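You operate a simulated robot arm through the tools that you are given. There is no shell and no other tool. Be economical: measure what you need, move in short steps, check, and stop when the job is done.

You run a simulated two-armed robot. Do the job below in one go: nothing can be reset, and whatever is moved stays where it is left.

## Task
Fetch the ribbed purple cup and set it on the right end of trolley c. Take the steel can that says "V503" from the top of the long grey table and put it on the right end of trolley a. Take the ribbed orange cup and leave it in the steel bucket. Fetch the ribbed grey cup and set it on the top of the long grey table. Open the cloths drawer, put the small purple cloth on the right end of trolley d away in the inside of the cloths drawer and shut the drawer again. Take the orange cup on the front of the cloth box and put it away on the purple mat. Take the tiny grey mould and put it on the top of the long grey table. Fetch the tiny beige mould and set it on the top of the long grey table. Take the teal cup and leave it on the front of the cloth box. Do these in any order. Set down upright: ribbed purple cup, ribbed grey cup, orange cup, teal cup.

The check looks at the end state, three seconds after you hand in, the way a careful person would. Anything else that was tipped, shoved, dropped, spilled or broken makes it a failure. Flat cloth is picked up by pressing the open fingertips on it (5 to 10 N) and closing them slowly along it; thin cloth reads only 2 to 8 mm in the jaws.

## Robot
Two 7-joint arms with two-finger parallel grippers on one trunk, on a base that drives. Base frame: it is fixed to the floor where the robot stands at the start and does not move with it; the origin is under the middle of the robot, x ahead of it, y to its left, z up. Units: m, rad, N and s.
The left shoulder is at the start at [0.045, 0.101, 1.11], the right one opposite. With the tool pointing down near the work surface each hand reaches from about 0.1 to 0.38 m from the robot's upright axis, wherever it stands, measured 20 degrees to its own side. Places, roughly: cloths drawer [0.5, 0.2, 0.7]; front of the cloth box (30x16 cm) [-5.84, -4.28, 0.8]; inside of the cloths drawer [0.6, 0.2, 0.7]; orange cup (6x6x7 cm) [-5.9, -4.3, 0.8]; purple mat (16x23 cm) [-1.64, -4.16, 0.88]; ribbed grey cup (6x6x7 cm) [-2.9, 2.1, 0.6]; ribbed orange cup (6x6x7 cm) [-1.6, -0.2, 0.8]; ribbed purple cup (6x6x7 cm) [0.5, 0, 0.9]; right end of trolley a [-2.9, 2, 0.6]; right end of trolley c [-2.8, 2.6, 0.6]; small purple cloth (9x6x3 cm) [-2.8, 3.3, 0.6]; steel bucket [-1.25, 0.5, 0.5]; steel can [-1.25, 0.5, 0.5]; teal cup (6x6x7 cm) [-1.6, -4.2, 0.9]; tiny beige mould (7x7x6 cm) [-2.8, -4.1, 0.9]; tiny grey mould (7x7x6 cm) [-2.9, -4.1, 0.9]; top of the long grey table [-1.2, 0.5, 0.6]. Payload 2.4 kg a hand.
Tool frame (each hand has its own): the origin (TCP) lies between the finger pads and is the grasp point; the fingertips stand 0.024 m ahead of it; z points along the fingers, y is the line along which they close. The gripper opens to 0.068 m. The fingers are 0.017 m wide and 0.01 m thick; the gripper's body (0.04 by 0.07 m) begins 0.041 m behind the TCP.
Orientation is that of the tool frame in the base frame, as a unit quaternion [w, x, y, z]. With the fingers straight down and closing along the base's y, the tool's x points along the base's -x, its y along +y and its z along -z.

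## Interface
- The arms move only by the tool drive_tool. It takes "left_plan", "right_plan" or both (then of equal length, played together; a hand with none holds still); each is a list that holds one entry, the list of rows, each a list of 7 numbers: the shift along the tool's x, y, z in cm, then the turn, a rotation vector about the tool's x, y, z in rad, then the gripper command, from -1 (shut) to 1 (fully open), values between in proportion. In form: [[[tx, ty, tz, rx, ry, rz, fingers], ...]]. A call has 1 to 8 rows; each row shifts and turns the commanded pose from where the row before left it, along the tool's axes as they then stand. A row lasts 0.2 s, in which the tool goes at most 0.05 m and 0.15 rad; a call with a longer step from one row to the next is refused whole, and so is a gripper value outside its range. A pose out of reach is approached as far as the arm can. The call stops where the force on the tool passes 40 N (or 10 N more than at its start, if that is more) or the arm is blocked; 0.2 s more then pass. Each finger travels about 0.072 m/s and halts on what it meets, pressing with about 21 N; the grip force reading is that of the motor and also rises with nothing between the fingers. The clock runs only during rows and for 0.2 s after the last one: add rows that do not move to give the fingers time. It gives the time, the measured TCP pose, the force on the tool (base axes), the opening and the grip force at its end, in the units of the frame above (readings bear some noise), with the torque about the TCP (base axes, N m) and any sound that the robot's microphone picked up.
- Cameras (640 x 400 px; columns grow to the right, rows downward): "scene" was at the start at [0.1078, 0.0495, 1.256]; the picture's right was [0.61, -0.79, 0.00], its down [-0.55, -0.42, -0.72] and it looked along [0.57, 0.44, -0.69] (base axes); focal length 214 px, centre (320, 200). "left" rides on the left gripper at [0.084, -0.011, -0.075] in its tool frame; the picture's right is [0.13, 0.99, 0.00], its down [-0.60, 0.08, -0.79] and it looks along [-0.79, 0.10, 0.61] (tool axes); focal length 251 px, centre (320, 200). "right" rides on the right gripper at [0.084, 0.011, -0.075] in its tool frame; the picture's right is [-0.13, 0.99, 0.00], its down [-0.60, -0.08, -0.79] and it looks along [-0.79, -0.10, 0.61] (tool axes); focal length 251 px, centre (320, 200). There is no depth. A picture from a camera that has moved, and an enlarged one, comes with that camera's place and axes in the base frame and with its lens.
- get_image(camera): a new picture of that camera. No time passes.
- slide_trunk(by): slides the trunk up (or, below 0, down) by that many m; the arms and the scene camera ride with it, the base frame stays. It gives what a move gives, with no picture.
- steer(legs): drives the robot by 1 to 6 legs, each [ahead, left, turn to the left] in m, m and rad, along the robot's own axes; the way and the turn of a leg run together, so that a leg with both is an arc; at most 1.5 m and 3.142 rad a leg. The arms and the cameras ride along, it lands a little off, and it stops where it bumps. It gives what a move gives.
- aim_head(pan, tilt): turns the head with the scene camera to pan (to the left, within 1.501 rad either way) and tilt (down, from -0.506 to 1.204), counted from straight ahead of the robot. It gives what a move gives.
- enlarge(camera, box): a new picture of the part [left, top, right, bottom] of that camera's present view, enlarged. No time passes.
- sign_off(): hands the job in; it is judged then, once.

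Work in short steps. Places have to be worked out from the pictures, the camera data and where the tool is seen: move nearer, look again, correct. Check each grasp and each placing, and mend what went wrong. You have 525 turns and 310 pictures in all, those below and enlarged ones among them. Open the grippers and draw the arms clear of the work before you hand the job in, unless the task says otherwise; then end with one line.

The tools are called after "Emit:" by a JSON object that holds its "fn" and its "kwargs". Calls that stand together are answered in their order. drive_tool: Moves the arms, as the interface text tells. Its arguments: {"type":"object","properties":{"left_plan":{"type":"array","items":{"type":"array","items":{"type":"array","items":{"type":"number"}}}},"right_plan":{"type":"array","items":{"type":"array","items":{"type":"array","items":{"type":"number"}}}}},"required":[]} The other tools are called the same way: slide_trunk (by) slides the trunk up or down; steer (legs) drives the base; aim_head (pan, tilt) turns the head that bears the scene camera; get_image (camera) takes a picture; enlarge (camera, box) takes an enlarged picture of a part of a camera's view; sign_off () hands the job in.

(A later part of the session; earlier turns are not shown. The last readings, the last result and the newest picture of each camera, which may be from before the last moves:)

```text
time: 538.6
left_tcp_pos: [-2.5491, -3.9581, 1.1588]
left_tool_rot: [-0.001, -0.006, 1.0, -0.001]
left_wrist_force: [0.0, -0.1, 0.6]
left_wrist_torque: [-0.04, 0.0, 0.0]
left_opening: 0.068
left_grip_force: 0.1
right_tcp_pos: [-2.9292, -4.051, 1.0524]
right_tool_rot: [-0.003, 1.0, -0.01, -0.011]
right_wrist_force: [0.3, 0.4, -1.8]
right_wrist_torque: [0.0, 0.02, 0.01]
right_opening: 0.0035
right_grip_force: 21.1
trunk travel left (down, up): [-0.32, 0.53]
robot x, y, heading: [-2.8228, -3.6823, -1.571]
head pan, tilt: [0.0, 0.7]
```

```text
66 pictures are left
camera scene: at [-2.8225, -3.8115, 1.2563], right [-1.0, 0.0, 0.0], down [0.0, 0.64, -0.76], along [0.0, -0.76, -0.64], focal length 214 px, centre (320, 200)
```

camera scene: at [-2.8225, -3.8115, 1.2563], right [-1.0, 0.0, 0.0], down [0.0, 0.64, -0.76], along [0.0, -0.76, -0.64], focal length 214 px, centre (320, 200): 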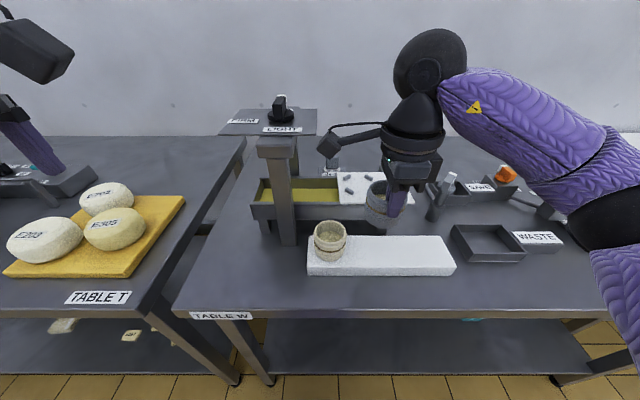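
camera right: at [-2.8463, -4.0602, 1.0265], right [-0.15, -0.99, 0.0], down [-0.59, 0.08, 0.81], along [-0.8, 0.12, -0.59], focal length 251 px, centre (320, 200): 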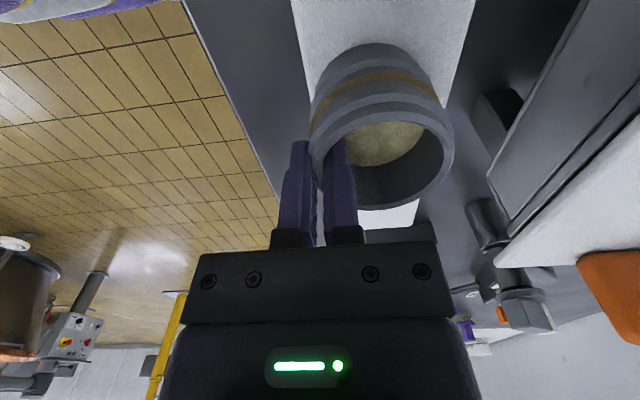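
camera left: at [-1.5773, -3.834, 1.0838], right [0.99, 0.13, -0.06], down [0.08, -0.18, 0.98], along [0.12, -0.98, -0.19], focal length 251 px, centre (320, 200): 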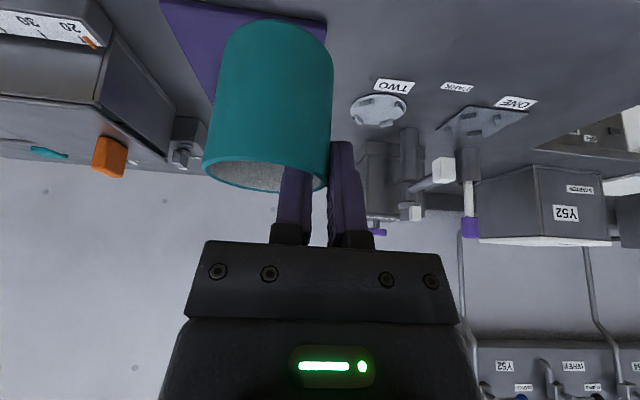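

Now retract the right hand and shift the robot right 0.1 m so the left hand can take the beige mould.

Emit:
{"fn": "drive_tool", "kwargs": {"right_plan": [[[-2, -4, -2, 0, 0, 0, -1], [-2, -4, -2, 0, 0, 0, -1], [-2, -3, 0, 0, 0, 0, -1]]]}}

Emit:
{"fn": "steer", "kwargs": {"legs": [[0, -0.1, 0]]}}

Emit:
{"fn": "drive_tool", "kwargs": {"left_plan": [[[4, -1, 1, 0, 0, 0, 1], [4, -1, 1, 0, 0, 0, 1], [4, -1, 1, 0, 0, 0, 1], [0, 0, 0, 0, 0, 0, 1]]]}}

Emit:
{"fn": "get_image", "kwargs": {"camera": "left"}}

Emit:
{"fn": "get_image", "kwargs": {"camera": "scene"}}

```text
time: 539.4
left_tcp_pos: [-2.5482, -3.9586, 1.1575]
left_tool_rot: [0.0, -0.006, 1.0, -0.001]
left_wrist_force: [0.3, 0.3, 0.2]
left_wrist_torque: [0.02, 0.01, 0.02]
left_opening: 0.068
left_grip_force: 0.1
right_tcp_pos: [-2.9876, -3.9378, 1.093]
right_tool_rot: [-0.003, 1.0, -0.01, -0.011]
right_wrist_force: [0.3, -0.2, -1.0]
right_wrist_torque: [0.02, 0.02, 0.03]
right_opening: 0.0034
right_grip_force: 20.7
trunk travel left (down, up): [-0.32, 0.53]
robot x, y, heading: [-2.8202, -3.6816, -1.573]
head pan, tilt: [0.0, 0.7]
```

```text
time: 540.6
left_tcp_pos: [-2.6518, -3.9583, 1.1585]
left_tool_rot: [0.0, -0.007, 1.0, 0.0]
left_wrist_force: [0.2, 0.3, 0.2]
left_wrist_torque: [0.01, 0.01, -0.01]
left_opening: 0.0682
left_grip_force: 0.1
right_tcp_pos: [-3.0919, -3.9385, 1.0931]
right_tool_rot: [-0.003, 1.0, -0.009, -0.01]
right_wrist_force: [-0.4, 0.1, -0.8]
right_wrist_torque: [0.06, 0.01, -0.01]
right_opening: 0.0035
right_grip_force: 20.9
trunk travel left (down, up): [-0.32, 0.53]
robot x, y, heading: [-2.9233, -3.6797, -1.567]
head pan, tilt: [0.0, 0.7]
```

```text
time: 541.6
left_tcp_pos: [-2.7717, -3.9913, 1.1273]
left_tool_rot: [0.0, -0.007, 1.0, -0.001]
left_wrist_force: [-0.6, 0.0, -0.2]
left_wrist_torque: [-0.01, -0.02, 0.01]
left_opening: 0.0682
left_grip_force: 0.0
right_tcp_pos: [-3.0908, -3.9385, 1.0922]
right_tool_rot: [-0.003, 1.0, -0.009, -0.01]
right_wrist_force: [-0.4, -0.4, -1.6]
right_wrist_torque: [0.03, 0.0, 0.0]
right_opening: 0.0035
right_grip_force: 21.1
trunk travel left (down, up): [-0.32, 0.53]
robot x, y, heading: [-2.9233, -3.6827, -1.568]
head pan, tilt: [0.0, 0.7]
```

```text
65 pictures are left
camera left: at [-2.8546, -4.0023, 1.2024], right [-0.14, 0.99, 0.0], down [0.6, 0.09, 0.79], along [0.78, 0.11, -0.61], focal length 251 px, centre (320, 200)
```

left: 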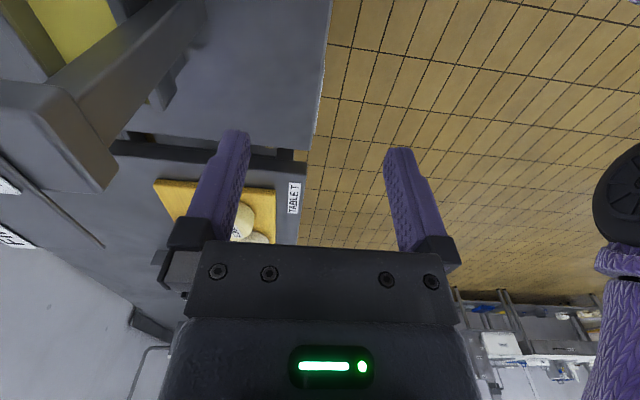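

```text
64 pictures are left
camera scene: at [-2.9254, -3.8116, 1.2563], right [-1.0, 0.0, 0.0], down [0.0, 0.64, -0.76], along [0.0, -0.76, -0.64], focal length 214 px, centre (320, 200)
```

scene: 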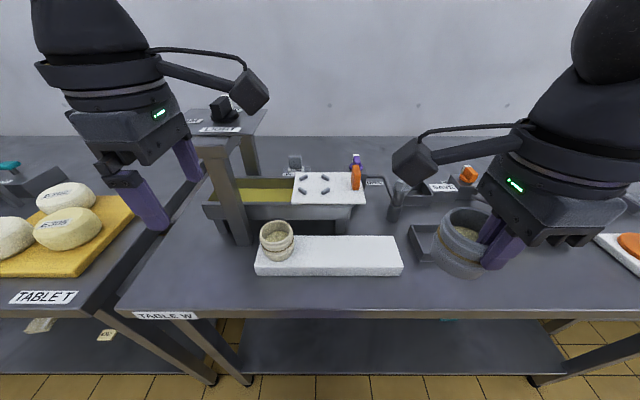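

Beige rim ≈(-2.843, -4.087). Move above its near wall.

Emit:
{"fn": "drive_tool", "kwargs": {"left_plan": [[[3.5, -2, 2, 0, 0, 0, 1], [3.6, -2, 2, 0, 0, 0, 1], [0, -1.7, 4, 0, 0, 0, 1], [0, 0, 3, 0, 0, 0, 1], [0, 0, 0, 0, 0, 0, 1]]]}}

Emit:
{"fn": "get_image", "kwargs": {"camera": "left"}}

Emit:
{"fn": "enlarge", "kwargs": {"camera": "scene", "box": [180, 90, 340, 290]}}

```text
time: 542.8
left_tcp_pos: [-2.8377, -4.0501, 1.0179]
left_tool_rot: [0.0, -0.007, 1.0, -0.002]
left_wrist_force: [-0.2, 0.1, 0.4]
left_wrist_torque: [0.01, 0.01, -0.03]
left_opening: 0.068
left_grip_force: 0.0
left hand out of reach, approached as far as the arm can: row 2
right_tcp_pos: [-3.0913, -3.9378, 1.0934]
right_tool_rot: [-0.004, 1.0, -0.009, -0.009]
right_wrist_force: [0.3, -0.2, -0.7]
right_wrist_torque: [0.02, -0.02, 0.03]
right_opening: 0.0035
right_grip_force: 21.2
trunk travel left (down, up): [-0.32, 0.53]
robot x, y, heading: [-2.9239, -3.6818, -1.564]
head pan, tilt: [0.0, 0.7]
```

```text
63 pictures are left
camera left: at [-2.9202, -4.0619, 1.0932], right [-0.14, 0.99, 0.0], down [0.6, 0.09, 0.79], along [0.78, 0.11, -0.61], focal length 251 px, centre (320, 200)
```

left: 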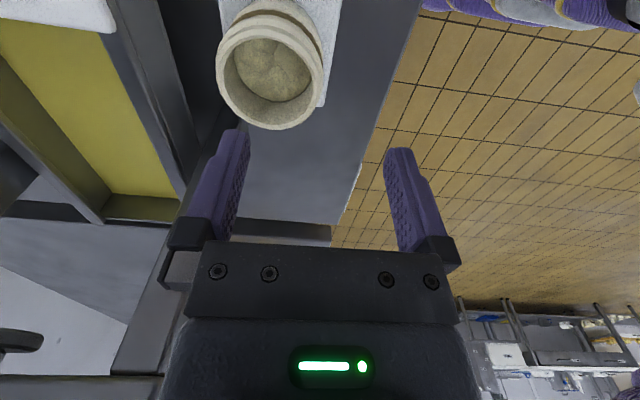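

```text
2.00 times, centred on (260, 190) of scene
camera zoom: at [-2.9253, -3.8115, 1.2563], right [-1.0, 0.0, 0.0], down [0.0, 0.64, -0.76], along [0.0, -0.76, -0.64], focal length 429 px, centre (440, 220)
```

zoom: 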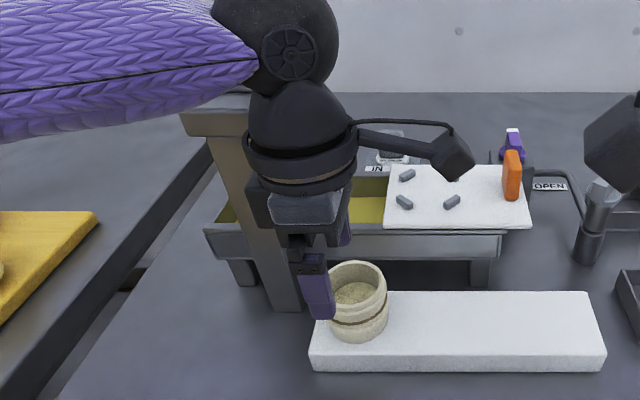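

Emit:
{"fn": "drive_tool", "kwargs": {"left_plan": [[[1, 0, 2, 0, 0, 0, 1], [0, 0, 2, 0, 0, 0, 1], [0, 0, 1.5, 0, 0, 0, 1], [0, 0, 0, 0, 0, 0, 1]]]}}

Emit:
{"fn": "get_image", "kwargs": {"camera": "left"}}

```text
time: 543.8
left_tcp_pos: [-2.8399, -4.046, 0.9632]
left_tool_rot: [-0.001, -0.007, 1.0, -0.002]
left_wrist_force: [0.5, -0.4, 0.0]
left_wrist_torque: [0.01, -0.02, -0.01]
left_opening: 0.0679
left_grip_force: 0.1
left hand out of reach, approached as far as the arm can: row 1, 3
right_tcp_pos: [-3.0913, -3.9392, 1.0921]
right_tool_rot: [-0.004, 1.0, -0.009, -0.01]
right_wrist_force: [0.2, -0.2, -1.4]
right_wrist_torque: [0.0, 0.0, 0.0]
right_opening: 0.0035
right_grip_force: 21.4
trunk travel left (down, up): [-0.32, 0.53]
robot x, y, heading: [-2.9218, -3.6815, -1.569]
head pan, tilt: [0.0, 0.7]
```

```text
61 pictures are left
camera left: at [-2.9227, -4.0576, 1.0391], right [-0.14, 0.99, 0.0], down [0.6, 0.09, 0.79], along [0.78, 0.11, -0.61], focal length 251 px, centre (320, 200)
```

left: 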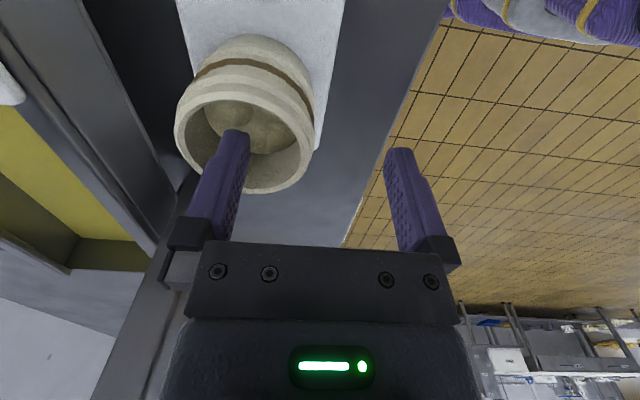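

Emit:
{"fn": "slide_trunk", "kwargs": {"by": -0.01}}

Emit:
{"fn": "drive_tool", "kwargs": {"left_plan": [[[0, 0, 0, 0, 0, 0, 0.2], [0, 0, 0, 0, 0, 0, -0.4], [0, 0, 0, 0, 0, 0, -1], [0, 0, 0, 0, 0, 0, -1], [0, 0, 0, 0, 0, 0, -1]]]}}

Emit:
{"fn": "get_image", "kwargs": {"camera": "left"}}

```text
time: 544.4
left_tcp_pos: [-2.8391, -4.0465, 0.9541]
left_tool_rot: [0.0, -0.007, 1.0, -0.001]
left_wrist_force: [0.5, -0.4, 0.5]
left_wrist_torque: [-0.01, 0.01, 0.02]
left_opening: 0.0682
left_grip_force: 0.1
right_tcp_pos: [-3.091, -3.938, 1.0825]
right_tool_rot: [-0.003, 1.0, -0.009, -0.009]
right_wrist_force: [-0.1, -0.5, -1.0]
right_wrist_torque: [-0.02, 0.02, -0.01]
right_opening: 0.0036
right_grip_force: 21.2
trunk travel left (down, up): [-0.31, 0.54]
robot x, y, heading: [-2.9264, -3.6815, -1.568]
head pan, tilt: [0.0, 0.7]
```

```text
time: 545.6
left_tcp_pos: [-2.838, -4.0445, 0.9537]
left_tool_rot: [0.001, -0.007, 1.0, -0.001]
left_wrist_force: [-0.3, 0.0, -0.6]
left_wrist_torque: [0.07, 0.01, -0.02]
left_opening: 0.0069
left_grip_force: 20.6
right_tcp_pos: [-3.0901, -3.9384, 1.0831]
right_tool_rot: [-0.004, 1.0, -0.008, -0.01]
right_wrist_force: [0.0, -0.1, -0.7]
right_wrist_torque: [0.06, -0.01, -0.01]
right_opening: 0.0033
right_grip_force: 20.9
trunk travel left (down, up): [-0.31, 0.54]
robot x, y, heading: [-2.9241, -3.6826, -1.567]
head pan, tilt: [0.0, 0.7]
```

```text
60 pictures are left
camera left: at [-2.9224, -4.0567, 1.0294], right [-0.14, 0.99, 0.0], down [0.6, 0.09, 0.79], along [0.78, 0.11, -0.61], focal length 251 px, centre (320, 200)
```

left: 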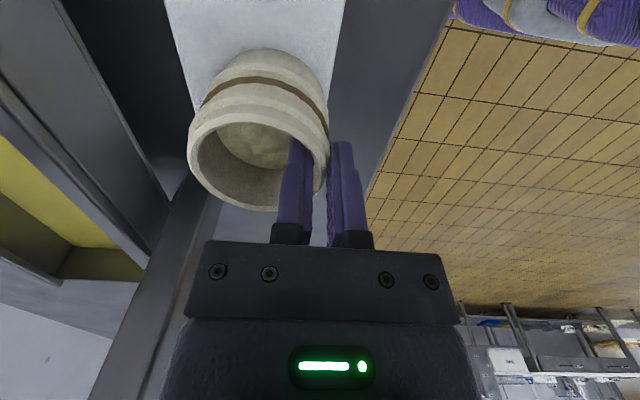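

Beige gripped. Lift 4 cm, then back the base away before raising further.

Emit:
{"fn": "drive_tool", "kwargs": {"left_plan": [[[0, 0, -1, 0, 0, 0, -1], [0, 0, -1.5, 0, 0, 0, -1], [0, 0, -1.5, 0, 0, 0, -1], [0, 0, 0, 0, 0, 0, -1]]]}}

Emit:
{"fn": "steer", "kwargs": {"legs": [[-0.3, 0, 0]]}}

Emit:
{"fn": "get_image", "kwargs": {"camera": "scene"}}

```text
time: 546.6
left_tcp_pos: [-2.8379, -4.0461, 0.9931]
left_tool_rot: [0.0, -0.006, 1.0, -0.002]
left_wrist_force: [0.0, -0.2, -2.0]
left_wrist_torque: [0.05, -0.02, 0.01]
left_opening: 0.0073
left_grip_force: 21.0
right_tcp_pos: [-3.0911, -3.9388, 1.0825]
right_tool_rot: [-0.003, 1.0, -0.009, -0.01]
right_wrist_force: [-0.3, -1.2, -1.2]
right_wrist_torque: [0.03, 0.01, 0.02]
right_opening: 0.0033
right_grip_force: 20.4
trunk travel left (down, up): [-0.31, 0.54]
robot x, y, heading: [-2.9227, -3.6812, -1.57]
head pan, tilt: [0.0, 0.7]
```

```text
time: 548.6
left_tcp_pos: [-2.8379, -3.7465, 0.9938]
left_tool_rot: [0.0, -0.009, 1.0, 0.0]
left_wrist_force: [-0.9, -0.2, -1.1]
left_wrist_torque: [0.04, 0.0, -0.04]
left_opening: 0.0069
left_grip_force: 20.8
right_tcp_pos: [-3.0905, -3.641, 1.083]
right_tool_rot: [-0.003, 1.0, -0.007, -0.009]
right_wrist_force: [0.0, 0.4, -0.6]
right_wrist_torque: [0.03, -0.02, -0.01]
right_opening: 0.0035
right_grip_force: 21.0
trunk travel left (down, up): [-0.31, 0.54]
robot x, y, heading: [-2.9242, -3.3794, -1.564]
head pan, tilt: [0.0, 0.7]
```

```text
59 pictures are left
camera scene: at [-2.9259, -3.515, 1.2462], right [-1.0, -0.01, 0.0], down [0.0, 0.64, -0.76], along [0.0, -0.76, -0.64], focal length 214 px, centre (320, 200)
```

scene: 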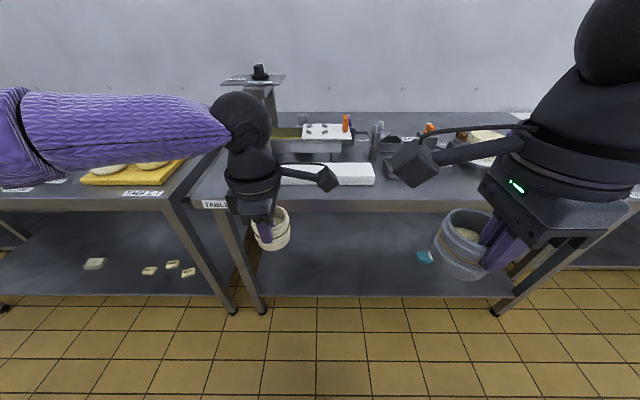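

Both moulds held. Head back: turn to +x, drive east, then north along x≈-0.3.

Emit:
{"fn": "steer", "kwargs": {"legs": [[-0.1, 0, 0], [0, 0, 1.564], [1.3, 0, 0], [1.3, 0, 0]]}}

Emit:
{"fn": "steer", "kwargs": {"legs": [[0, 1.4, 0], [0, 1.4, 0]]}}

```text
time: 565.9
left_tcp_pos: [0.0548, -3.1048, 0.9929]
left_tool_rot: [-0.001, 0.727, -0.687, 0.0]
left_wrist_force: [-0.1, -0.6, -1.2]
left_wrist_torque: [0.01, 0.03, 0.0]
left_opening: 0.0071
left_grip_force: 20.8
right_tcp_pos: [-0.0415, -3.3599, 1.0821]
right_tool_rot: [0.004, 0.699, 0.715, -0.009]
right_wrist_force: [-0.2, -0.1, -2.5]
right_wrist_torque: [0.0, 0.03, 0.01]
right_opening: 0.0036
right_grip_force: 20.7
trunk travel left (down, up): [-0.31, 0.54]
robot x, y, heading: [-0.3054, -3.2052, 0.045]
head pan, tilt: [0.0, 0.7]
```

```text
time: 579.4
left_tcp_pos: [-0.0868, -0.3257, 0.9922]
left_tool_rot: [-0.001, 0.728, -0.685, 0.001]
left_wrist_force: [0.4, -0.6, -0.9]
left_wrist_torque: [0.0, 0.04, -0.01]
left_opening: 0.0066
left_grip_force: 20.8
right_tcp_pos: [-0.1812, -0.5827, 1.0828]
right_tool_rot: [0.004, 0.697, 0.717, -0.009]
right_wrist_force: [0.2, 0.7, -0.5]
right_wrist_torque: [-0.01, 0.04, 0.02]
right_opening: 0.004
right_grip_force: 21.2
trunk travel left (down, up): [-0.31, 0.54]
robot x, y, heading: [-0.4457, -0.4273, 0.047]
head pan, tilt: [0.0, 0.7]
```

Correct heading and x, then continue north past the table end.

Emit:
{"fn": "steer", "kwargs": {"legs": [[0.16, 0, -0.047], [0, 1.45, 0], [0, 0.18, 0]]}}

Emit:
{"fn": "get_image", "kwargs": {"camera": "scene"}}

```text
time: 588.7
left_tcp_pos: [0.0894, 1.2805, 0.993]
left_tool_rot: [0.0, 0.707, -0.707, 0.0]
left_wrist_force: [-0.5, 0.7, -0.8]
left_wrist_torque: [-0.01, 0.05, -0.03]
left_opening: 0.0069
left_grip_force: 21.6
right_tcp_pos: [-0.0219, 1.0295, 1.0838]
right_tool_rot: [0.005, 0.718, 0.696, -0.01]
right_wrist_force: [0.6, -0.1, -0.9]
right_wrist_torque: [0.0, 0.03, -0.03]
right_opening: 0.0036
right_grip_force: 21.0
trunk travel left (down, up): [-0.31, 0.54]
robot x, y, heading: [-0.2763, 1.1975, -0.012]
head pan, tilt: [0.0, 0.7]
```

```text
58 pictures are left
camera scene: at [-0.146, 1.1969, 1.2462], right [-0.01, -1.0, 0.0], down [-0.64, 0.01, -0.76], along [0.76, -0.01, -0.64], focal length 214 px, centre (320, 200)
```

scene: 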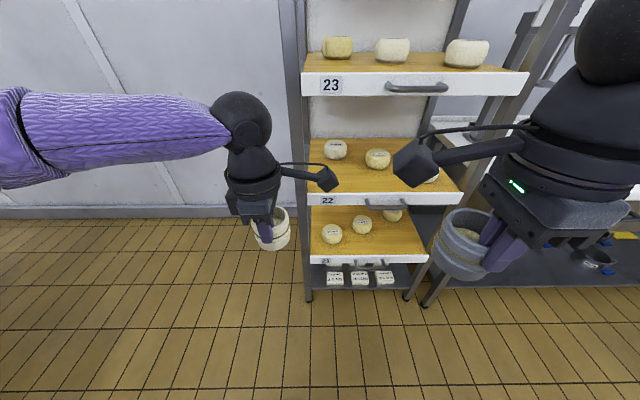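

Reverse to x≈-1.33 and turn to face the long table.

Emit:
{"fn": "steer", "kwargs": {"legs": [[-1.05, 0, 0.01], [0, 0, -1.568]]}}

Emit:
{"fn": "aim_head", "kwargs": {"pan": 0, "tilt": 0.85}}

Emit:
{"fn": "get_image", "kwargs": {"camera": "scene"}}

```text
time: 597.9
left_tcp_pos: [-1.2228, 0.835, 0.9923]
left_tool_rot: [-0.001, -0.022, 1.0, -0.001]
left_wrist_force: [0.6, -0.5, -0.9]
left_wrist_torque: [0.04, -0.01, 0.02]
left_opening: 0.007
left_grip_force: 20.9
right_tcp_pos: [-1.4776, 0.9323, 1.082]
right_tool_rot: [-0.003, 1.0, 0.006, -0.009]
right_wrist_force: [0.5, -0.1, -1.9]
right_wrist_torque: [0.01, -0.03, 0.01]
right_opening: 0.0037
right_grip_force: 21.4
trunk travel left (down, up): [-0.31, 0.54]
robot x, y, heading: [-1.316, 1.1979, -1.535]
head pan, tilt: [0.0, 0.7]
```

```text
time: 598.6
left_tcp_pos: [-1.2228, 0.8349, 0.9931]
left_tool_rot: [0.0, -0.023, 1.0, -0.001]
left_wrist_force: [-0.8, -0.4, -1.1]
left_wrist_torque: [0.03, -0.02, 0.01]
left_opening: 0.007
left_grip_force: 20.7
right_tcp_pos: [-1.4785, 0.9337, 1.083]
right_tool_rot: [-0.002, 1.0, 0.006, -0.009]
right_wrist_force: [0.3, -0.3, -1.1]
right_wrist_torque: [0.02, 0.03, 0.01]
right_opening: 0.0035
right_grip_force: 21.2
trunk travel left (down, up): [-0.31, 0.54]
robot x, y, heading: [-1.3229, 1.196, -1.542]
head pan, tilt: [0.0, 0.85]
```

```text
57 pictures are left
camera scene: at [-1.3167, 1.0703, 1.234], right [-1.0, -0.03, 0.0], down [-0.02, 0.75, -0.66], along [0.02, -0.66, -0.75], focal length 214 px, centre (320, 200)
```

scene: 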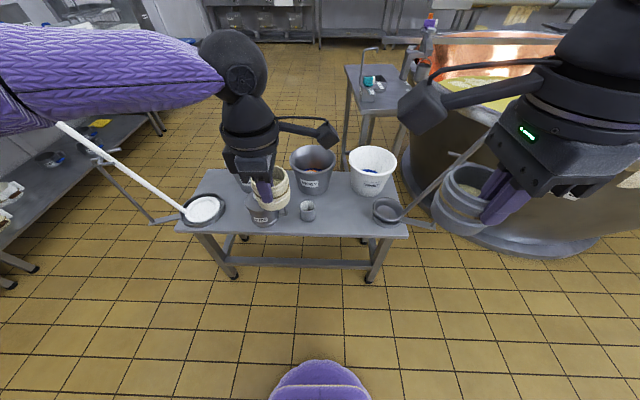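

Pull the beige mould back/up for clearance, straighten the heading, and drive in to y≈0.97.

Emit:
{"fn": "drive_tool", "kwargs": {"left_plan": [[[0, 3, -3, 0, 0, 0, -1], [0, 3, -3, 0, 0, 0, -1], [0, 2, -3, 0, 0, 0, -1], [0, 0, -3, 0, 0, 0, -1], [0, 0, -3, 0, 0, 0, -1]]]}}

Emit:
{"fn": "steer", "kwargs": {"legs": [[0, 0, -0.03], [0.225, 0, 0]]}}

Emit:
{"fn": "slide_trunk", "kwargs": {"by": -0.24}}

Emit:
{"fn": "get_image", "kwargs": {"camera": "scene"}}

```text
time: 599.8
left_tcp_pos: [-1.2276, 0.9141, 1.1447]
left_tool_rot: [0.0, -0.022, 1.0, -0.001]
left_wrist_force: [-0.5, -0.3, -0.7]
left_wrist_torque: [0.02, 0.01, 0.03]
left_opening: 0.0068
left_grip_force: 20.8
right_tcp_pos: [-1.4774, 0.9336, 1.0821]
right_tool_rot: [-0.003, 1.0, 0.005, -0.01]
right_wrist_force: [0.4, -0.1, -1.1]
right_wrist_torque: [0.05, -0.01, -0.01]
right_opening: 0.0037
right_grip_force: 21.1
trunk travel left (down, up): [-0.31, 0.54]
robot x, y, heading: [-1.3159, 1.1988, -1.54]
head pan, tilt: [0.0, 0.85]
```

```text
time: 601.9
left_tcp_pos: [-1.2355, 0.6897, 1.146]
left_tool_rot: [0.001, -0.006, 1.0, 0.0]
left_wrist_force: [-0.6, -0.8, -0.5]
left_wrist_torque: [0.0, 0.02, -0.03]
left_opening: 0.0072
left_grip_force: 21.0
right_tcp_pos: [-1.4858, 0.7161, 1.083]
right_tool_rot: [-0.003, 1.0, -0.009, -0.009]
right_wrist_force: [-0.6, -0.6, -0.9]
right_wrist_torque: [0.04, -0.01, 0.02]
right_opening: 0.0036
right_grip_force: 21.1
trunk travel left (down, up): [-0.31, 0.54]
robot x, y, heading: [-1.3219, 0.9699, -1.567]
head pan, tilt: [0.0, 0.85]
```

```text
time: 604.4
left_tcp_pos: [-1.234, 0.6904, 0.9058]
left_tool_rot: [-0.001, -0.007, 1.0, -0.002]
left_wrist_force: [-0.1, -0.4, -1.4]
left_wrist_torque: [0.01, 0.03, -0.04]
left_opening: 0.0069
left_grip_force: 21.1
right_tcp_pos: [-1.4857, 0.7169, 0.8426]
right_tool_rot: [-0.004, 1.0, -0.01, -0.009]
right_wrist_force: [0.1, 0.5, -0.3]
right_wrist_torque: [0.01, -0.02, 0.0]
right_opening: 0.0034
right_grip_force: 21.1
trunk travel left (down, up): [-0.07, 0.78]
robot x, y, heading: [-1.3152, 0.9735, -1.571]
head pan, tilt: [0.0, 0.85]
```

```text
56 pictures are left
camera scene: at [-1.3202, 0.7828, 0.9883], right [-1.0, 0.0, 0.0], down [0.0, 0.75, -0.66], along [0.0, -0.66, -0.75], focal length 214 px, centre (320, 200)
```

scene: 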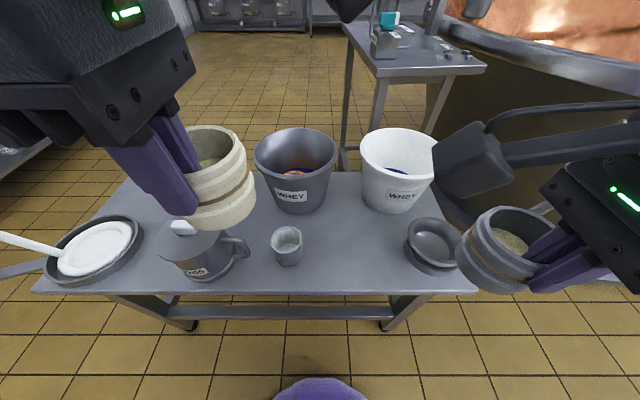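

Free gap x -1.285…-1.51. Bring the grey mould over (-1.445, 0.575).

Emit:
{"fn": "drive_tool", "kwargs": {"right_plan": [[[1, 2.7, 2, 0, 0, 0, -1], [1, 2.7, 2, 0, 0, 0, -1], [1, 2.7, 2, 0, 0, 0, -1], [0.8, 2.6, 3, 0, 0, 0, -1], [0, 0, 4, 0, 0, 0, -1], [0, 0, 0, 0, 0, 0, -1]]]}}

Emit:
{"fn": "get_image", "kwargs": {"camera": "scene"}}

```text
time: 605.8
left_tcp_pos: [-1.2344, 0.6897, 0.9055]
left_tool_rot: [0.0, -0.007, 1.0, -0.001]
left_wrist_force: [0.7, 0.2, -2.4]
left_wrist_torque: [0.07, -0.01, 0.0]
left_opening: 0.0067
left_grip_force: 21.2
right_tcp_pos: [-1.4523, 0.6095, 0.7089]
right_tool_rot: [-0.004, 1.0, -0.01, -0.01]
right_wrist_force: [-0.3, 0.4, -1.6]
right_wrist_torque: [0.0, -0.02, 0.0]
right_opening: 0.0035
right_grip_force: 20.8
trunk travel left (down, up): [-0.07, 0.78]
robot x, y, heading: [-1.3205, 0.9742, -1.569]
head pan, tilt: [0.0, 0.85]
```

```text
55 pictures are left
camera scene: at [-1.3202, 0.7826, 0.9882], right [-1.0, 0.0, 0.0], down [0.0, 0.75, -0.66], along [0.0, -0.66, -0.75], focal length 214 px, centre (320, 200)
```

scene: 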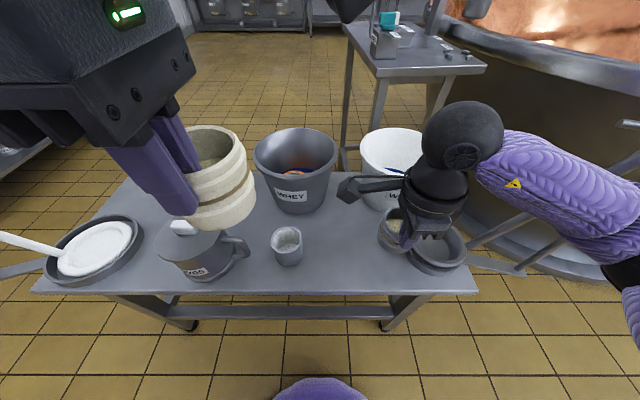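

Emit:
{"fn": "drive_tool", "kwargs": {"right_plan": [[[1.4, 0, 2, 0, 0, 0, -1], [0, 0, 3, 0, 0, 0, -1], [0, 0, 3, 0, 0, 0, -1], [0, 0, 0, 0, 0, 0, -1]]]}}

Emit:
{"fn": "enlarge", "kwargs": {"camera": "scene", "box": [260, 150, 480, 310]}}

```text
time: 606.8
left_tcp_pos: [-1.234, 0.6906, 0.9051]
left_tool_rot: [0.0, -0.006, 1.0, -0.001]
left_wrist_force: [-0.8, -0.1, -2.1]
left_wrist_torque: [0.01, 0.0, -0.01]
left_opening: 0.0069
left_grip_force: 20.8
right_tcp_pos: [-1.4403, 0.6095, 0.6286]
right_tool_rot: [-0.003, 1.0, -0.01, -0.011]
right_wrist_force: [-0.2, -0.6, -1.0]
right_wrist_torque: [0.03, -0.01, -0.03]
right_opening: 0.0035
right_grip_force: 20.8
trunk travel left (down, up): [-0.07, 0.78]
robot x, y, heading: [-1.3159, 0.976, -1.567]
head pan, tilt: [0.0, 0.85]
```

```text
2.50 times, centred on (370, 230) of scene
camera zoom: at [-1.3202, 0.7826, 0.9882], right [-1.0, 0.0, 0.0], down [0.0, 0.75, -0.66], along [0.0, -0.66, -0.75], focal length 536 px, centre (195, 125)
```

zoom: 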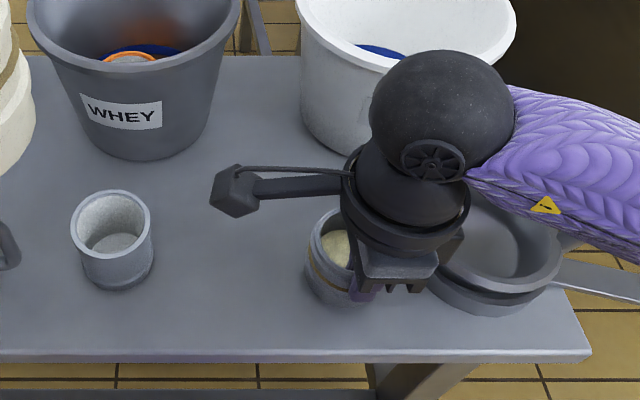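

Emit:
{"fn": "drive_tool", "kwargs": {"right_plan": [[[0, 0, 1, 0, 0, 0, -1], [0, 0, 0.6, 0, 0, 0, -1], [0, 0, 0, 0, 0, 0, -1]]]}}

Emit:
{"fn": "drive_tool", "kwargs": {"right_plan": [[[0, 0, 0.4, 0, 0, 0, -1], [0, 0, 0.3, 0, 0, 0, -1], [0, 0, 0, 0, 0, 0, -1]]]}}

```text
time: 607.5
left_tcp_pos: [-1.2334, 0.6906, 0.9058]
left_tool_rot: [-0.001, -0.005, 1.0, -0.002]
left_wrist_force: [0.7, 0.0, -1.3]
left_wrist_torque: [0.06, 0.0, 0.03]
left_opening: 0.0071
left_grip_force: 21.0
right_tcp_pos: [-1.4405, 0.6099, 0.616]
right_tool_rot: [-0.001, 1.0, -0.01, -0.009]
right_wrist_force: [-1.8, -1.5, 17.1]
right_wrist_torque: [-0.25, 0.03, -0.03]
right_opening: 0.0037
right_grip_force: 20.9
trunk travel left (down, up): [-0.07, 0.78]
robot x, y, heading: [-1.3209, 0.9743, -1.574]
head pan, tilt: [0.0, 0.85]
```

```text
time: 608.0
left_tcp_pos: [-1.2351, 0.6912, 0.9062]
left_tool_rot: [0.0, -0.006, 1.0, -0.002]
left_wrist_force: [0.3, 0.2, -0.7]
left_wrist_torque: [0.01, -0.03, 0.02]
left_opening: 0.0069
left_grip_force: 21.8
right_tcp_pos: [-1.4412, 0.6114, 0.614]
right_tool_rot: [0.001, 1.0, -0.01, -0.008]
right_wrist_force: [-0.5, 7.4, 27.7]
right_wrist_torque: [0.04, 0.27, -0.06]
right_opening: 0.0038
right_grip_force: 20.6
trunk travel left (down, up): [-0.07, 0.78]
robot x, y, heading: [-1.3184, 0.9766, -1.571]
head pan, tilt: [0.0, 0.85]
stopped in row 2 (right hand): the force on the tool passed its limit at 47 N (the readings are from after the stop); the commanded pose is now the measured one
```

Emit:
{"fn": "get_image", "kwargs": {"camera": "right"}}

```text
53 pictures are left
camera right: at [-1.3545, 0.5977, 0.6875], right [-0.15, -0.99, 0.0], down [-0.59, 0.09, 0.8], along [-0.8, 0.12, -0.6], focal length 251 px, centre (320, 200)
```

right: 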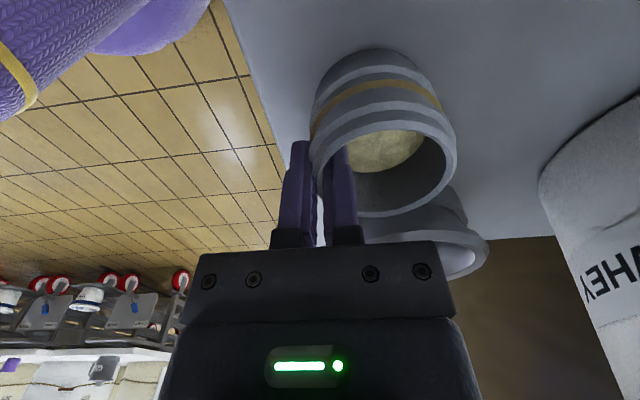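

The mould stands on the table beside the ladle pot. Relieve and release.

Emit:
{"fn": "drive_tool", "kwargs": {"right_plan": [[[0, 0, -0.2, 0, 0, 0, -1], [0, 0, 0, 0, 0, 0, -0.6], [0, 0, 0, 0, 0, 0, -0.3], [0, 0, 0, 0, 0, 0, -0.1], [0, 0, 0, 0, 0, 0, -0.1]]]}}

Emit:
{"fn": "get_image", "kwargs": {"camera": "right"}}

```text
time: 609.2
left_tcp_pos: [-1.2351, 0.6905, 0.9054]
left_tool_rot: [0.0, -0.006, 1.0, -0.001]
left_wrist_force: [-0.2, -0.5, -1.2]
left_wrist_torque: [0.03, 0.02, 0.02]
left_opening: 0.0072
left_grip_force: 21.5
right_tcp_pos: [-1.4404, 0.6101, 0.6139]
right_tool_rot: [-0.001, 1.0, -0.009, -0.009]
right_wrist_force: [0.5, 1.4, 0.5]
right_wrist_torque: [0.0, -0.03, 0.02]
right_opening: 0.0299
right_grip_force: 0.1
trunk travel left (down, up): [-0.07, 0.78]
robot x, y, heading: [-1.3178, 0.9752, -1.567]
head pan, tilt: [0.0, 0.85]
```

```text
52 pictures are left
camera right: at [-1.3546, 0.5965, 0.6877], right [-0.15, -0.99, 0.0], down [-0.59, 0.09, 0.8], along [-0.8, 0.12, -0.59], focal length 251 px, centre (320, 200)
```

right: 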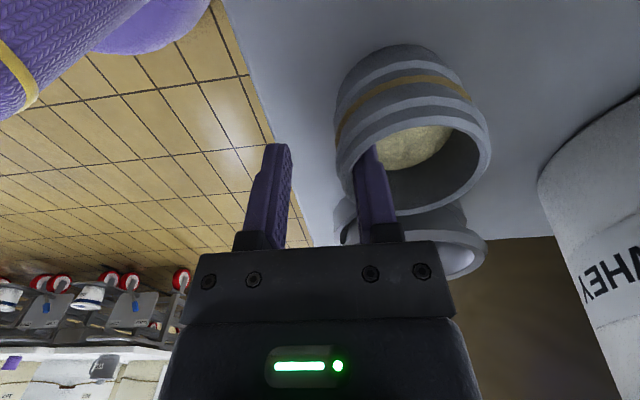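

Emit:
{"fn": "drive_tool", "kwargs": {"right_plan": [[[0, 0, -1.5, 0, 0, 0, -0.1], [0, 0, -3, 0, 0, 0, -0.1], [0, 0, -4, 0, 0, 0, -0.1], [0, 0, -4, 0, 0, 0, -0.1], [0, 0, -4, 0, 0, 0, 0.5], [-1, -4, -2, 0, 0, 0, 0.5], [-1, -4, -2, 0, 0, 0, 0.5]]]}}

Emit:
{"fn": "enlarge", "kwargs": {"camera": "scene", "box": [260, 150, 480, 310]}}

```text
time: 610.8
left_tcp_pos: [-1.2336, 0.6901, 0.9058]
left_tool_rot: [0.0, -0.006, 1.0, 0.0]
left_wrist_force: [-0.2, 0.0, -1.4]
left_wrist_torque: [0.02, -0.01, 0.01]
left_opening: 0.0067
left_grip_force: 20.8
right_tcp_pos: [-1.4564, 0.6898, 0.8192]
right_tool_rot: [-0.001, 1.0, -0.009, -0.01]
right_wrist_force: [0.2, 0.1, 0.3]
right_wrist_torque: [0.03, -0.01, 0.01]
right_opening: 0.0512
right_grip_force: 0.2
trunk travel left (down, up): [-0.07, 0.78]
robot x, y, heading: [-1.3178, 0.9744, -1.568]
head pan, tilt: [0.0, 0.85]
```

```text
2.50 times, centred on (370, 230) of scene
camera zoom: at [-1.3201, 0.7826, 0.9882], right [-1.0, 0.0, 0.0], down [0.0, 0.75, -0.66], along [0.0, -0.66, -0.75], focal length 536 px, centre (195, 125)
```

zoom: 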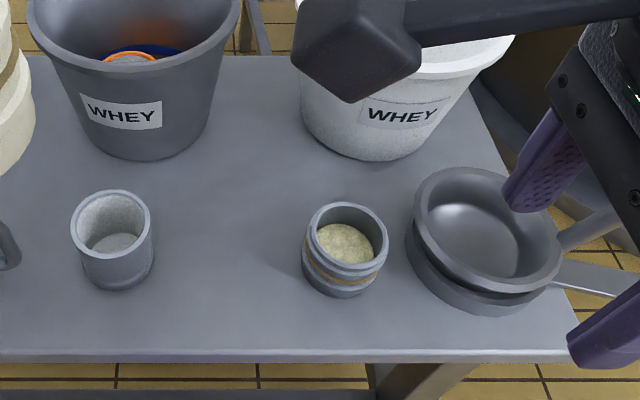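

Grey mould stands upright. Retract the right hand more, shift the robot right 9 cm, and bring the beige mould over (-1.347, 0.57).

Emit:
{"fn": "drive_tool", "kwargs": {"right_plan": [[[0, -4, -2, 0, 0, 0, 1], [0, -4, -2, 0, 0, 0, 1], [0, -3, -2, 0, 0, 0, 1]]]}}

Emit:
{"fn": "steer", "kwargs": {"legs": [[0, -0.09, 0]]}}

Emit:
{"fn": "drive_tool", "kwargs": {"left_plan": [[[0.5, -2.9, 2, 0, 0, 0, -1], [0.5, -2.9, 2, 0, 0, 0, -1], [0.4, -2.8, 3, 0, 0, 0, -1], [0, 0, 4, 0, 0, 0, -1], [0, 0, 4, 0, 0, 0, -1], [0, 0, 4, 0, 0, 0, -1], [0, 0, 0, 0, 0, 0, -1]]]}}

Emit:
{"fn": "get_image", "kwargs": {"camera": "scene"}}

Emit:
{"fn": "get_image", "kwargs": {"camera": "left"}}

```text
time: 611.6
left_tcp_pos: [-1.2335, 0.6898, 0.9056]
left_tool_rot: [0.001, -0.007, 1.0, 0.0]
left_wrist_force: [0.3, -0.4, -0.8]
left_wrist_torque: [0.06, 0.01, 0.02]
left_opening: 0.0069
left_grip_force: 21.1
right_tcp_pos: [-1.4512, 0.7987, 0.8794]
right_tool_rot: [0.002, 1.0, -0.011, -0.009]
right_wrist_force: [1.8, -26.4, -26.1]
right_wrist_torque: [-1.48, 0.15, -0.17]
right_opening: 0.0466
right_grip_force: 0.1
trunk travel left (down, up): [-0.07, 0.78]
robot x, y, heading: [-1.3201, 0.9758, -1.571]
head pan, tilt: [0.0, 0.85]
```

```text
time: 612.8
left_tcp_pos: [-1.3263, 0.6894, 0.9053]
left_tool_rot: [0.0, -0.006, 1.0, -0.001]
left_wrist_force: [0.4, -0.6, -1.3]
left_wrist_torque: [0.03, 0.01, 0.02]
left_opening: 0.0069
left_grip_force: 20.4
right_tcp_pos: [-1.5424, 0.7996, 0.8794]
right_tool_rot: [-0.001, 1.0, -0.01, -0.008]
right_wrist_force: [-8.6, -26.6, 2.9]
right_wrist_torque: [-0.56, 0.16, 0.14]
right_opening: 0.0464
right_grip_force: 0.0
trunk travel left (down, up): [-0.07, 0.78]
robot x, y, heading: [-1.4114, 0.9759, -1.569]
head pan, tilt: [0.0, 0.85]
```

```text
time: 614.4
left_tcp_pos: [-1.3352, 0.6039, 0.7162]
left_tool_rot: [-0.001, -0.006, 1.0, 0.0]
left_wrist_force: [0.5, -0.3, -1.5]
left_wrist_torque: [0.03, -0.03, -0.01]
left_opening: 0.007
left_grip_force: 20.7
left hand out of reach, approached as far as the arm can: row 3
right_tcp_pos: [-1.5427, 0.7995, 0.8802]
right_tool_rot: [-0.001, 1.0, -0.01, -0.009]
right_wrist_force: [-1.7, -27.3, -1.6]
right_wrist_torque: [-0.68, 0.06, -0.1]
right_opening: 0.046
right_grip_force: 0.0
trunk travel left (down, up): [-0.07, 0.78]
robot x, y, heading: [-1.4102, 0.9747, -1.57]
head pan, tilt: [0.0, 0.85]
```

```text
50 pictures are left
camera scene: at [-1.412, 0.7826, 0.9882], right [-1.0, 0.0, 0.0], down [0.0, 0.75, -0.66], along [0.0, -0.66, -0.75], focal length 214 px, centre (320, 200)
```

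scene: 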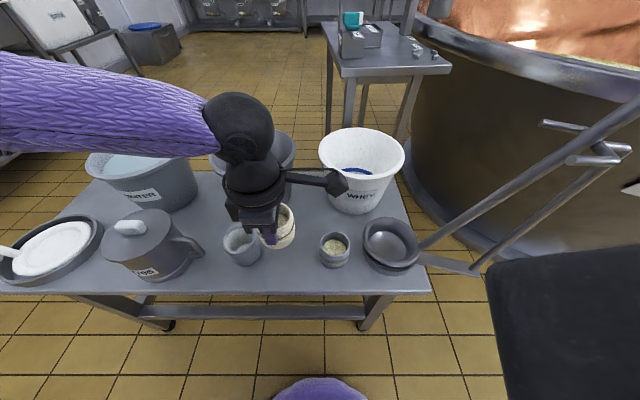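

```text
49 pictures are left
camera left: at [-1.4197, 0.5921, 0.7915], right [-0.14, 0.99, 0.0], down [0.6, 0.09, 0.79], along [0.78, 0.11, -0.61], focal length 251 px, centre (320, 200)
```

left: 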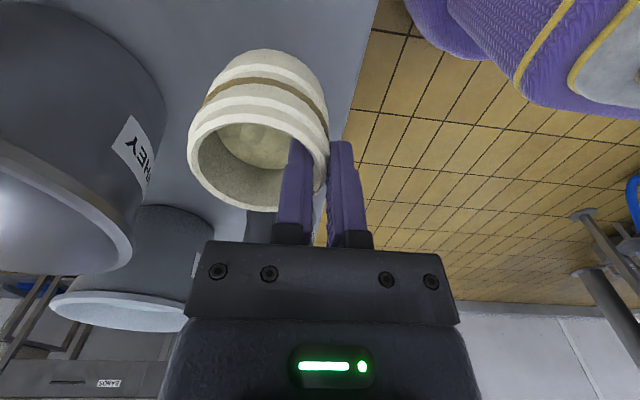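

Relieve the right hand (it touches my own body) and lower the beige mould.

Emit:
{"fn": "drive_tool", "kwargs": {"left_plan": [[[0, 0, 2.5, 0, 0, 0, -1], [0, 0, 2.5, 0, 0, 0, -1], [0, 0, 2, 0, 0, 0, -1], [0, 0, 0, 0, 0, 0, -1]]], "right_plan": [[[0, 2, 0, 0, 0, 0, 0.5], [0, 1.5, 0, 0, 0, 0, 0.5], [0, 0, 0, 0, 0, 0, 0.5], [0, 0, 0, 0, 0, 0, 0.5]]]}}

Emit:
{"fn": "enlarge", "kwargs": {"camera": "scene", "box": [180, 150, 420, 310]}}

```text
time: 615.4
left_tcp_pos: [-1.3363, 0.5998, 0.6472]
left_tool_rot: [0.0, -0.006, 1.0, -0.001]
left_wrist_force: [-0.2, -0.3, -1.2]
left_wrist_torque: [0.06, -0.01, -0.01]
left_opening: 0.0067
left_grip_force: 20.4
right_tcp_pos: [-1.5424, 0.7635, 0.8794]
right_tool_rot: [-0.001, 1.0, -0.01, -0.008]
right_wrist_force: [0.2, -0.3, 0.4]
right_wrist_torque: [-0.03, 0.01, -0.02]
right_opening: 0.051
right_grip_force: 0.1
trunk travel left (down, up): [-0.07, 0.78]
robot x, y, heading: [-1.4096, 0.9746, -1.572]
head pan, tilt: [0.0, 0.85]
```

```text
2.50 times, centred on (300, 230) of scene
camera zoom: at [-1.412, 0.7826, 0.9882], right [-1.0, 0.0, 0.0], down [0.0, 0.75, -0.66], along [0.0, -0.66, -0.75], focal length 536 px, centre (370, 125)
```

zoom: 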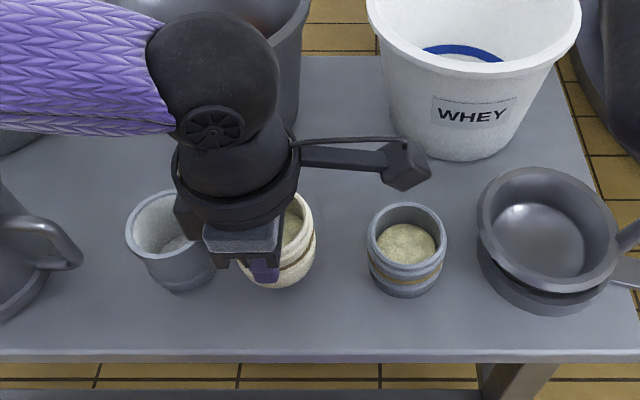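

Centre it better (1 cm right), then lower to contact.

Emit:
{"fn": "drive_tool", "kwargs": {"left_plan": [[[1, 0, 0.5, 0, 0, 0, -1], [0, 0, 1.2, 0, 0, 0, -1], [0, 0, 0, 0, 0, 0, -1]]]}}

Emit:
{"fn": "drive_tool", "kwargs": {"left_plan": [[[0, 0, 0.4, 0, 0, 0, -1], [0, 0, 0.3, 0, 0, 0, -1], [0, 0, 0, 0, 0, 0, -1]]]}}

```text
time: 616.1
left_tcp_pos: [-1.3405, 0.6031, 0.6288]
left_tool_rot: [0.0, -0.007, 1.0, -0.001]
left_wrist_force: [0.2, 0.7, -1.7]
left_wrist_torque: [0.03, -0.01, 0.02]
left_opening: 0.0071
left_grip_force: 20.5
left hand out of reach, approached as far as the arm can: row 2
right_tcp_pos: [-1.543, 0.7645, 0.8789]
right_tool_rot: [-0.001, 1.0, -0.011, -0.008]
right_wrist_force: [0.5, 0.2, 0.4]
right_wrist_torque: [0.02, 0.01, -0.02]
right_opening: 0.051
right_grip_force: 0.1
trunk travel left (down, up): [-0.07, 0.78]
robot x, y, heading: [-1.4116, 0.9722, -1.57]
head pan, tilt: [0.0, 0.85]
```

```text
time: 617.0
left_tcp_pos: [-1.3393, 0.6033, 0.6236]
left_tool_rot: [-0.001, -0.006, 1.0, -0.002]
left_wrist_force: [-1.0, -0.1, -1.0]
left_wrist_torque: [0.01, -0.01, 0.02]
left_opening: 0.0068
left_grip_force: 21.2
right_tcp_pos: [-1.5422, 0.7633, 0.8797]
right_tool_rot: [-0.001, 1.0, -0.01, -0.009]
right_wrist_force: [-0.1, 0.3, -1.1]
right_wrist_torque: [0.01, 0.01, 0.0]
right_opening: 0.0509
right_grip_force: 0.1
trunk travel left (down, up): [-0.07, 0.78]
robot x, y, heading: [-1.4141, 0.9734, -1.572]
head pan, tilt: [0.0, 0.85]
```

Emit:
{"fn": "drive_tool", "kwargs": {"left_plan": [[[0, 0, 0.4, 0, 0, 0, -1], [0, 0, 0.3, 0, 0, 0, -1], [0, 0, 0, 0, 0, 0, -1]]]}}

Emit:
{"fn": "enlarge", "kwargs": {"camera": "scene", "box": [180, 150, 420, 310]}}

```text
time: 617.8
left_tcp_pos: [-1.3362, 0.6049, 0.6188]
left_tool_rot: [-0.001, -0.006, 1.0, -0.003]
left_wrist_force: [-0.4, 1.2, 17.0]
left_wrist_torque: [0.09, -0.04, 0.0]
left_opening: 0.007
left_grip_force: 21.0
left hand out of reach, approached as far as the arm can: row 1
right_tcp_pos: [-1.5424, 0.7635, 0.8796]
right_tool_rot: [-0.001, 1.0, -0.01, -0.009]
right_wrist_force: [-0.2, -0.3, 0.5]
right_wrist_torque: [0.01, 0.02, 0.0]
right_opening: 0.0513
right_grip_force: 0.1
trunk travel left (down, up): [-0.07, 0.78]
robot x, y, heading: [-1.4138, 0.9751, -1.568]
head pan, tilt: [0.0, 0.85]
```

```text
2.50 times, centred on (300, 230) of scene
camera zoom: at [-1.4122, 0.7836, 0.9887], right [-1.0, 0.0, 0.0], down [0.0, 0.75, -0.66], along [0.0, -0.66, -0.75], focal length 536 px, centre (370, 125)
```

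zoom: 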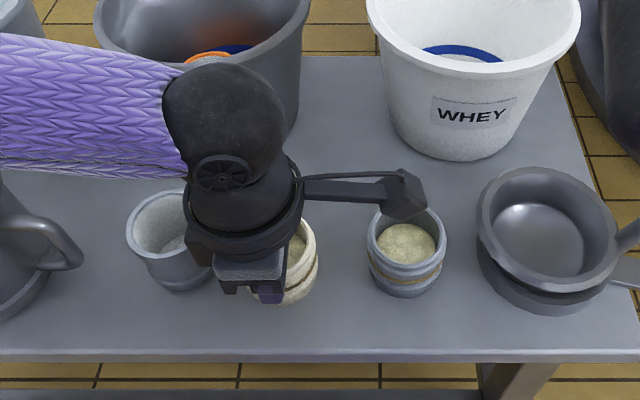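

Contact. Release and lift.

Emit:
{"fn": "drive_tool", "kwargs": {"left_plan": [[[0, 0, -0.2, 0, 0, 0, -1], [0, 0, 0, 0, 0, 0, -0.6], [0, 0, 0, 0, 0, 0, -0.3], [0, 0, 0, 0, 0, 0, -0.1], [0, 0, 0, 0, 0, 0, -0.1]]]}}

Emit:
{"fn": "drive_tool", "kwargs": {"left_plan": [[[0, 0, -1.5, 0, 0, 0, -0.1], [0, 0, -3, 0, 0, 0, -0.1], [0, 0, -4, 0, 0, 0, -0.1], [0, 0, -4, 0, 0, 0, -0.1], [0, 2, -4, 0, 0, 0, 0.5], [0, 3, -3, 0, 0, 0, 0.5], [0, 3, -3, 0, 0, 0, 0.5]]]}}

Emit:
{"fn": "enlarge", "kwargs": {"camera": "scene", "box": [100, 100, 420, 310]}}

```text
time: 619.0
left_tcp_pos: [-1.3386, 0.6045, 0.621]
left_tool_rot: [0.0, -0.006, 1.0, 0.0]
left_wrist_force: [0.6, -0.2, -0.4]
left_wrist_torque: [0.0, -0.02, 0.02]
left_opening: 0.0307
left_grip_force: 0.0
right_tcp_pos: [-1.5423, 0.7639, 0.8801]
right_tool_rot: [-0.001, 1.0, -0.01, -0.009]
right_wrist_force: [-0.3, 0.5, -1.0]
right_wrist_torque: [-0.03, 0.05, -0.04]
right_opening: 0.0511
right_grip_force: 0.1
trunk travel left (down, up): [-0.07, 0.78]
robot x, y, heading: [-1.4131, 0.9746, -1.569]
head pan, tilt: [0.0, 0.85]
```

```text
time: 620.5
left_tcp_pos: [-1.3407, 0.6851, 0.8444]
left_tool_rot: [-0.001, -0.006, 1.0, 0.0]
left_wrist_force: [-0.2, 0.6, -0.6]
left_wrist_torque: [0.0, -0.04, -0.03]
left_opening: 0.0506
left_grip_force: 0.1
right_tcp_pos: [-1.5428, 0.7646, 0.8803]
right_tool_rot: [-0.001, 1.0, -0.01, -0.008]
right_wrist_force: [0.7, -0.8, 0.3]
right_wrist_torque: [0.02, 0.0, -0.02]
right_opening: 0.0509
right_grip_force: 0.0
trunk travel left (down, up): [-0.07, 0.78]
robot x, y, heading: [-1.4123, 0.9718, -1.575]
head pan, tilt: [0.0, 0.85]
```

```text
1.90 times, centred on (260, 205) of scene
camera zoom: at [-1.412, 0.7826, 0.9882], right [-1.0, 0.0, 0.0], down [0.0, 0.75, -0.66], along [0.0, -0.66, -0.75], focal length 408 px, centre (434, 190)
```

zoom: 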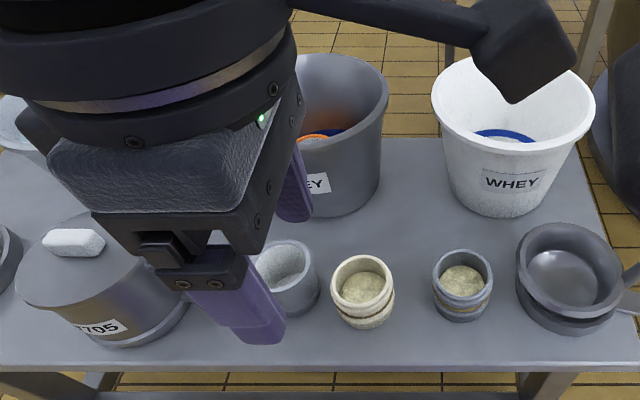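

Everything is placed. Back away, raise the arms, and verify the table.

Emit:
{"fn": "slide_trunk", "kwargs": {"by": 0.2}}

Emit:
{"fn": "steer", "kwargs": {"legs": [[-0.45, 0, 0]]}}

Emit:
{"fn": "drive_tool", "kwargs": {"left_plan": [[[-4, 0, 0, 0, 0, 0, 1], [-4, 0, 0, 0, 0, 0, 1], [-4, 0, 0, 0, 0, 0, 1], [-4, 0, 0, 0, 0, 0, 1]]], "right_plan": [[[-3, 0, 0, 0, 0, 0, 1], [-3, 0, 0, 0, 0, 0, 1], [-3, 0, 0, 0, 0, 0, 1], [-3, 0, 0, 0, 0, 0, 1]]]}}

Emit:
{"fn": "get_image", "kwargs": {"camera": "scene"}}

```text
time: 622.7
left_tcp_pos: [-1.3382, 0.684, 1.0443]
left_tool_rot: [-0.001, -0.006, 1.0, -0.001]
left_wrist_force: [0.4, -0.2, -0.5]
left_wrist_torque: [-0.03, 0.0, 0.0]
left_opening: 0.0513
left_grip_force: 0.1
right_tcp_pos: [-1.5428, 0.7641, 1.0798]
right_tool_rot: [-0.001, 1.0, -0.01, -0.009]
right_wrist_force: [0.0, -0.5, 0.3]
right_wrist_torque: [-0.03, -0.04, 0.03]
right_opening: 0.0512
right_grip_force: 0.1
trunk travel left (down, up): [-0.27, 0.58]
robot x, y, heading: [-1.4063, 0.9762, -1.572]
head pan, tilt: [0.0, 0.85]
```

```text
time: 625.4
left_tcp_pos: [-1.338, 1.1317, 1.0451]
left_tool_rot: [0.0, -0.006, 1.0, -0.001]
left_wrist_force: [-0.1, -0.4, -0.8]
left_wrist_torque: [-0.03, 0.01, 0.01]
left_opening: 0.0512
left_grip_force: 0.1
right_tcp_pos: [-1.5436, 1.2093, 1.0793]
right_tool_rot: [-0.001, 1.0, -0.011, -0.008]
right_wrist_force: [0.6, 0.4, -0.4]
right_wrist_torque: [-0.01, -0.01, 0.02]
right_opening: 0.0509
right_grip_force: 0.1
trunk travel left (down, up): [-0.27, 0.58]
robot x, y, heading: [-1.4105, 1.4202, -1.569]
head pan, tilt: [0.0, 0.85]
```

```text
time: 626.4
left_tcp_pos: [-1.1764, 1.1325, 1.0439]
left_tool_rot: [-0.001, -0.005, 1.0, -0.001]
left_wrist_force: [0.5, 0.3, 0.2]
left_wrist_torque: [0.02, 0.0, -0.03]
left_opening: 0.0683
left_grip_force: 0.1
right_tcp_pos: [-1.6513, 1.205, 1.0727]
right_tool_rot: [-0.001, 1.0, -0.01, -0.009]
right_wrist_force: [-0.6, 0.0, 0.1]
right_wrist_torque: [0.02, -0.02, -0.01]
right_opening: 0.0678
right_grip_force: 0.0
right hand out of reach, approached as far as the arm can: row 4
trunk travel left (down, up): [-0.27, 0.58]
robot x, y, heading: [-1.4085, 1.4223, -1.573]
head pan, tilt: [0.0, 0.85]
```

```text
45 pictures are left
camera scene: at [-1.412, 1.2861, 1.1934], right [-1.0, 0.0, 0.0], down [0.0, 0.75, -0.66], along [0.0, -0.66, -0.75], focal length 214 px, centre (320, 200)
```

scene: 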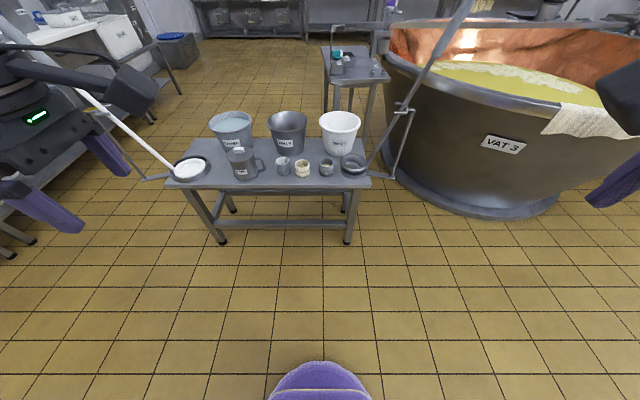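

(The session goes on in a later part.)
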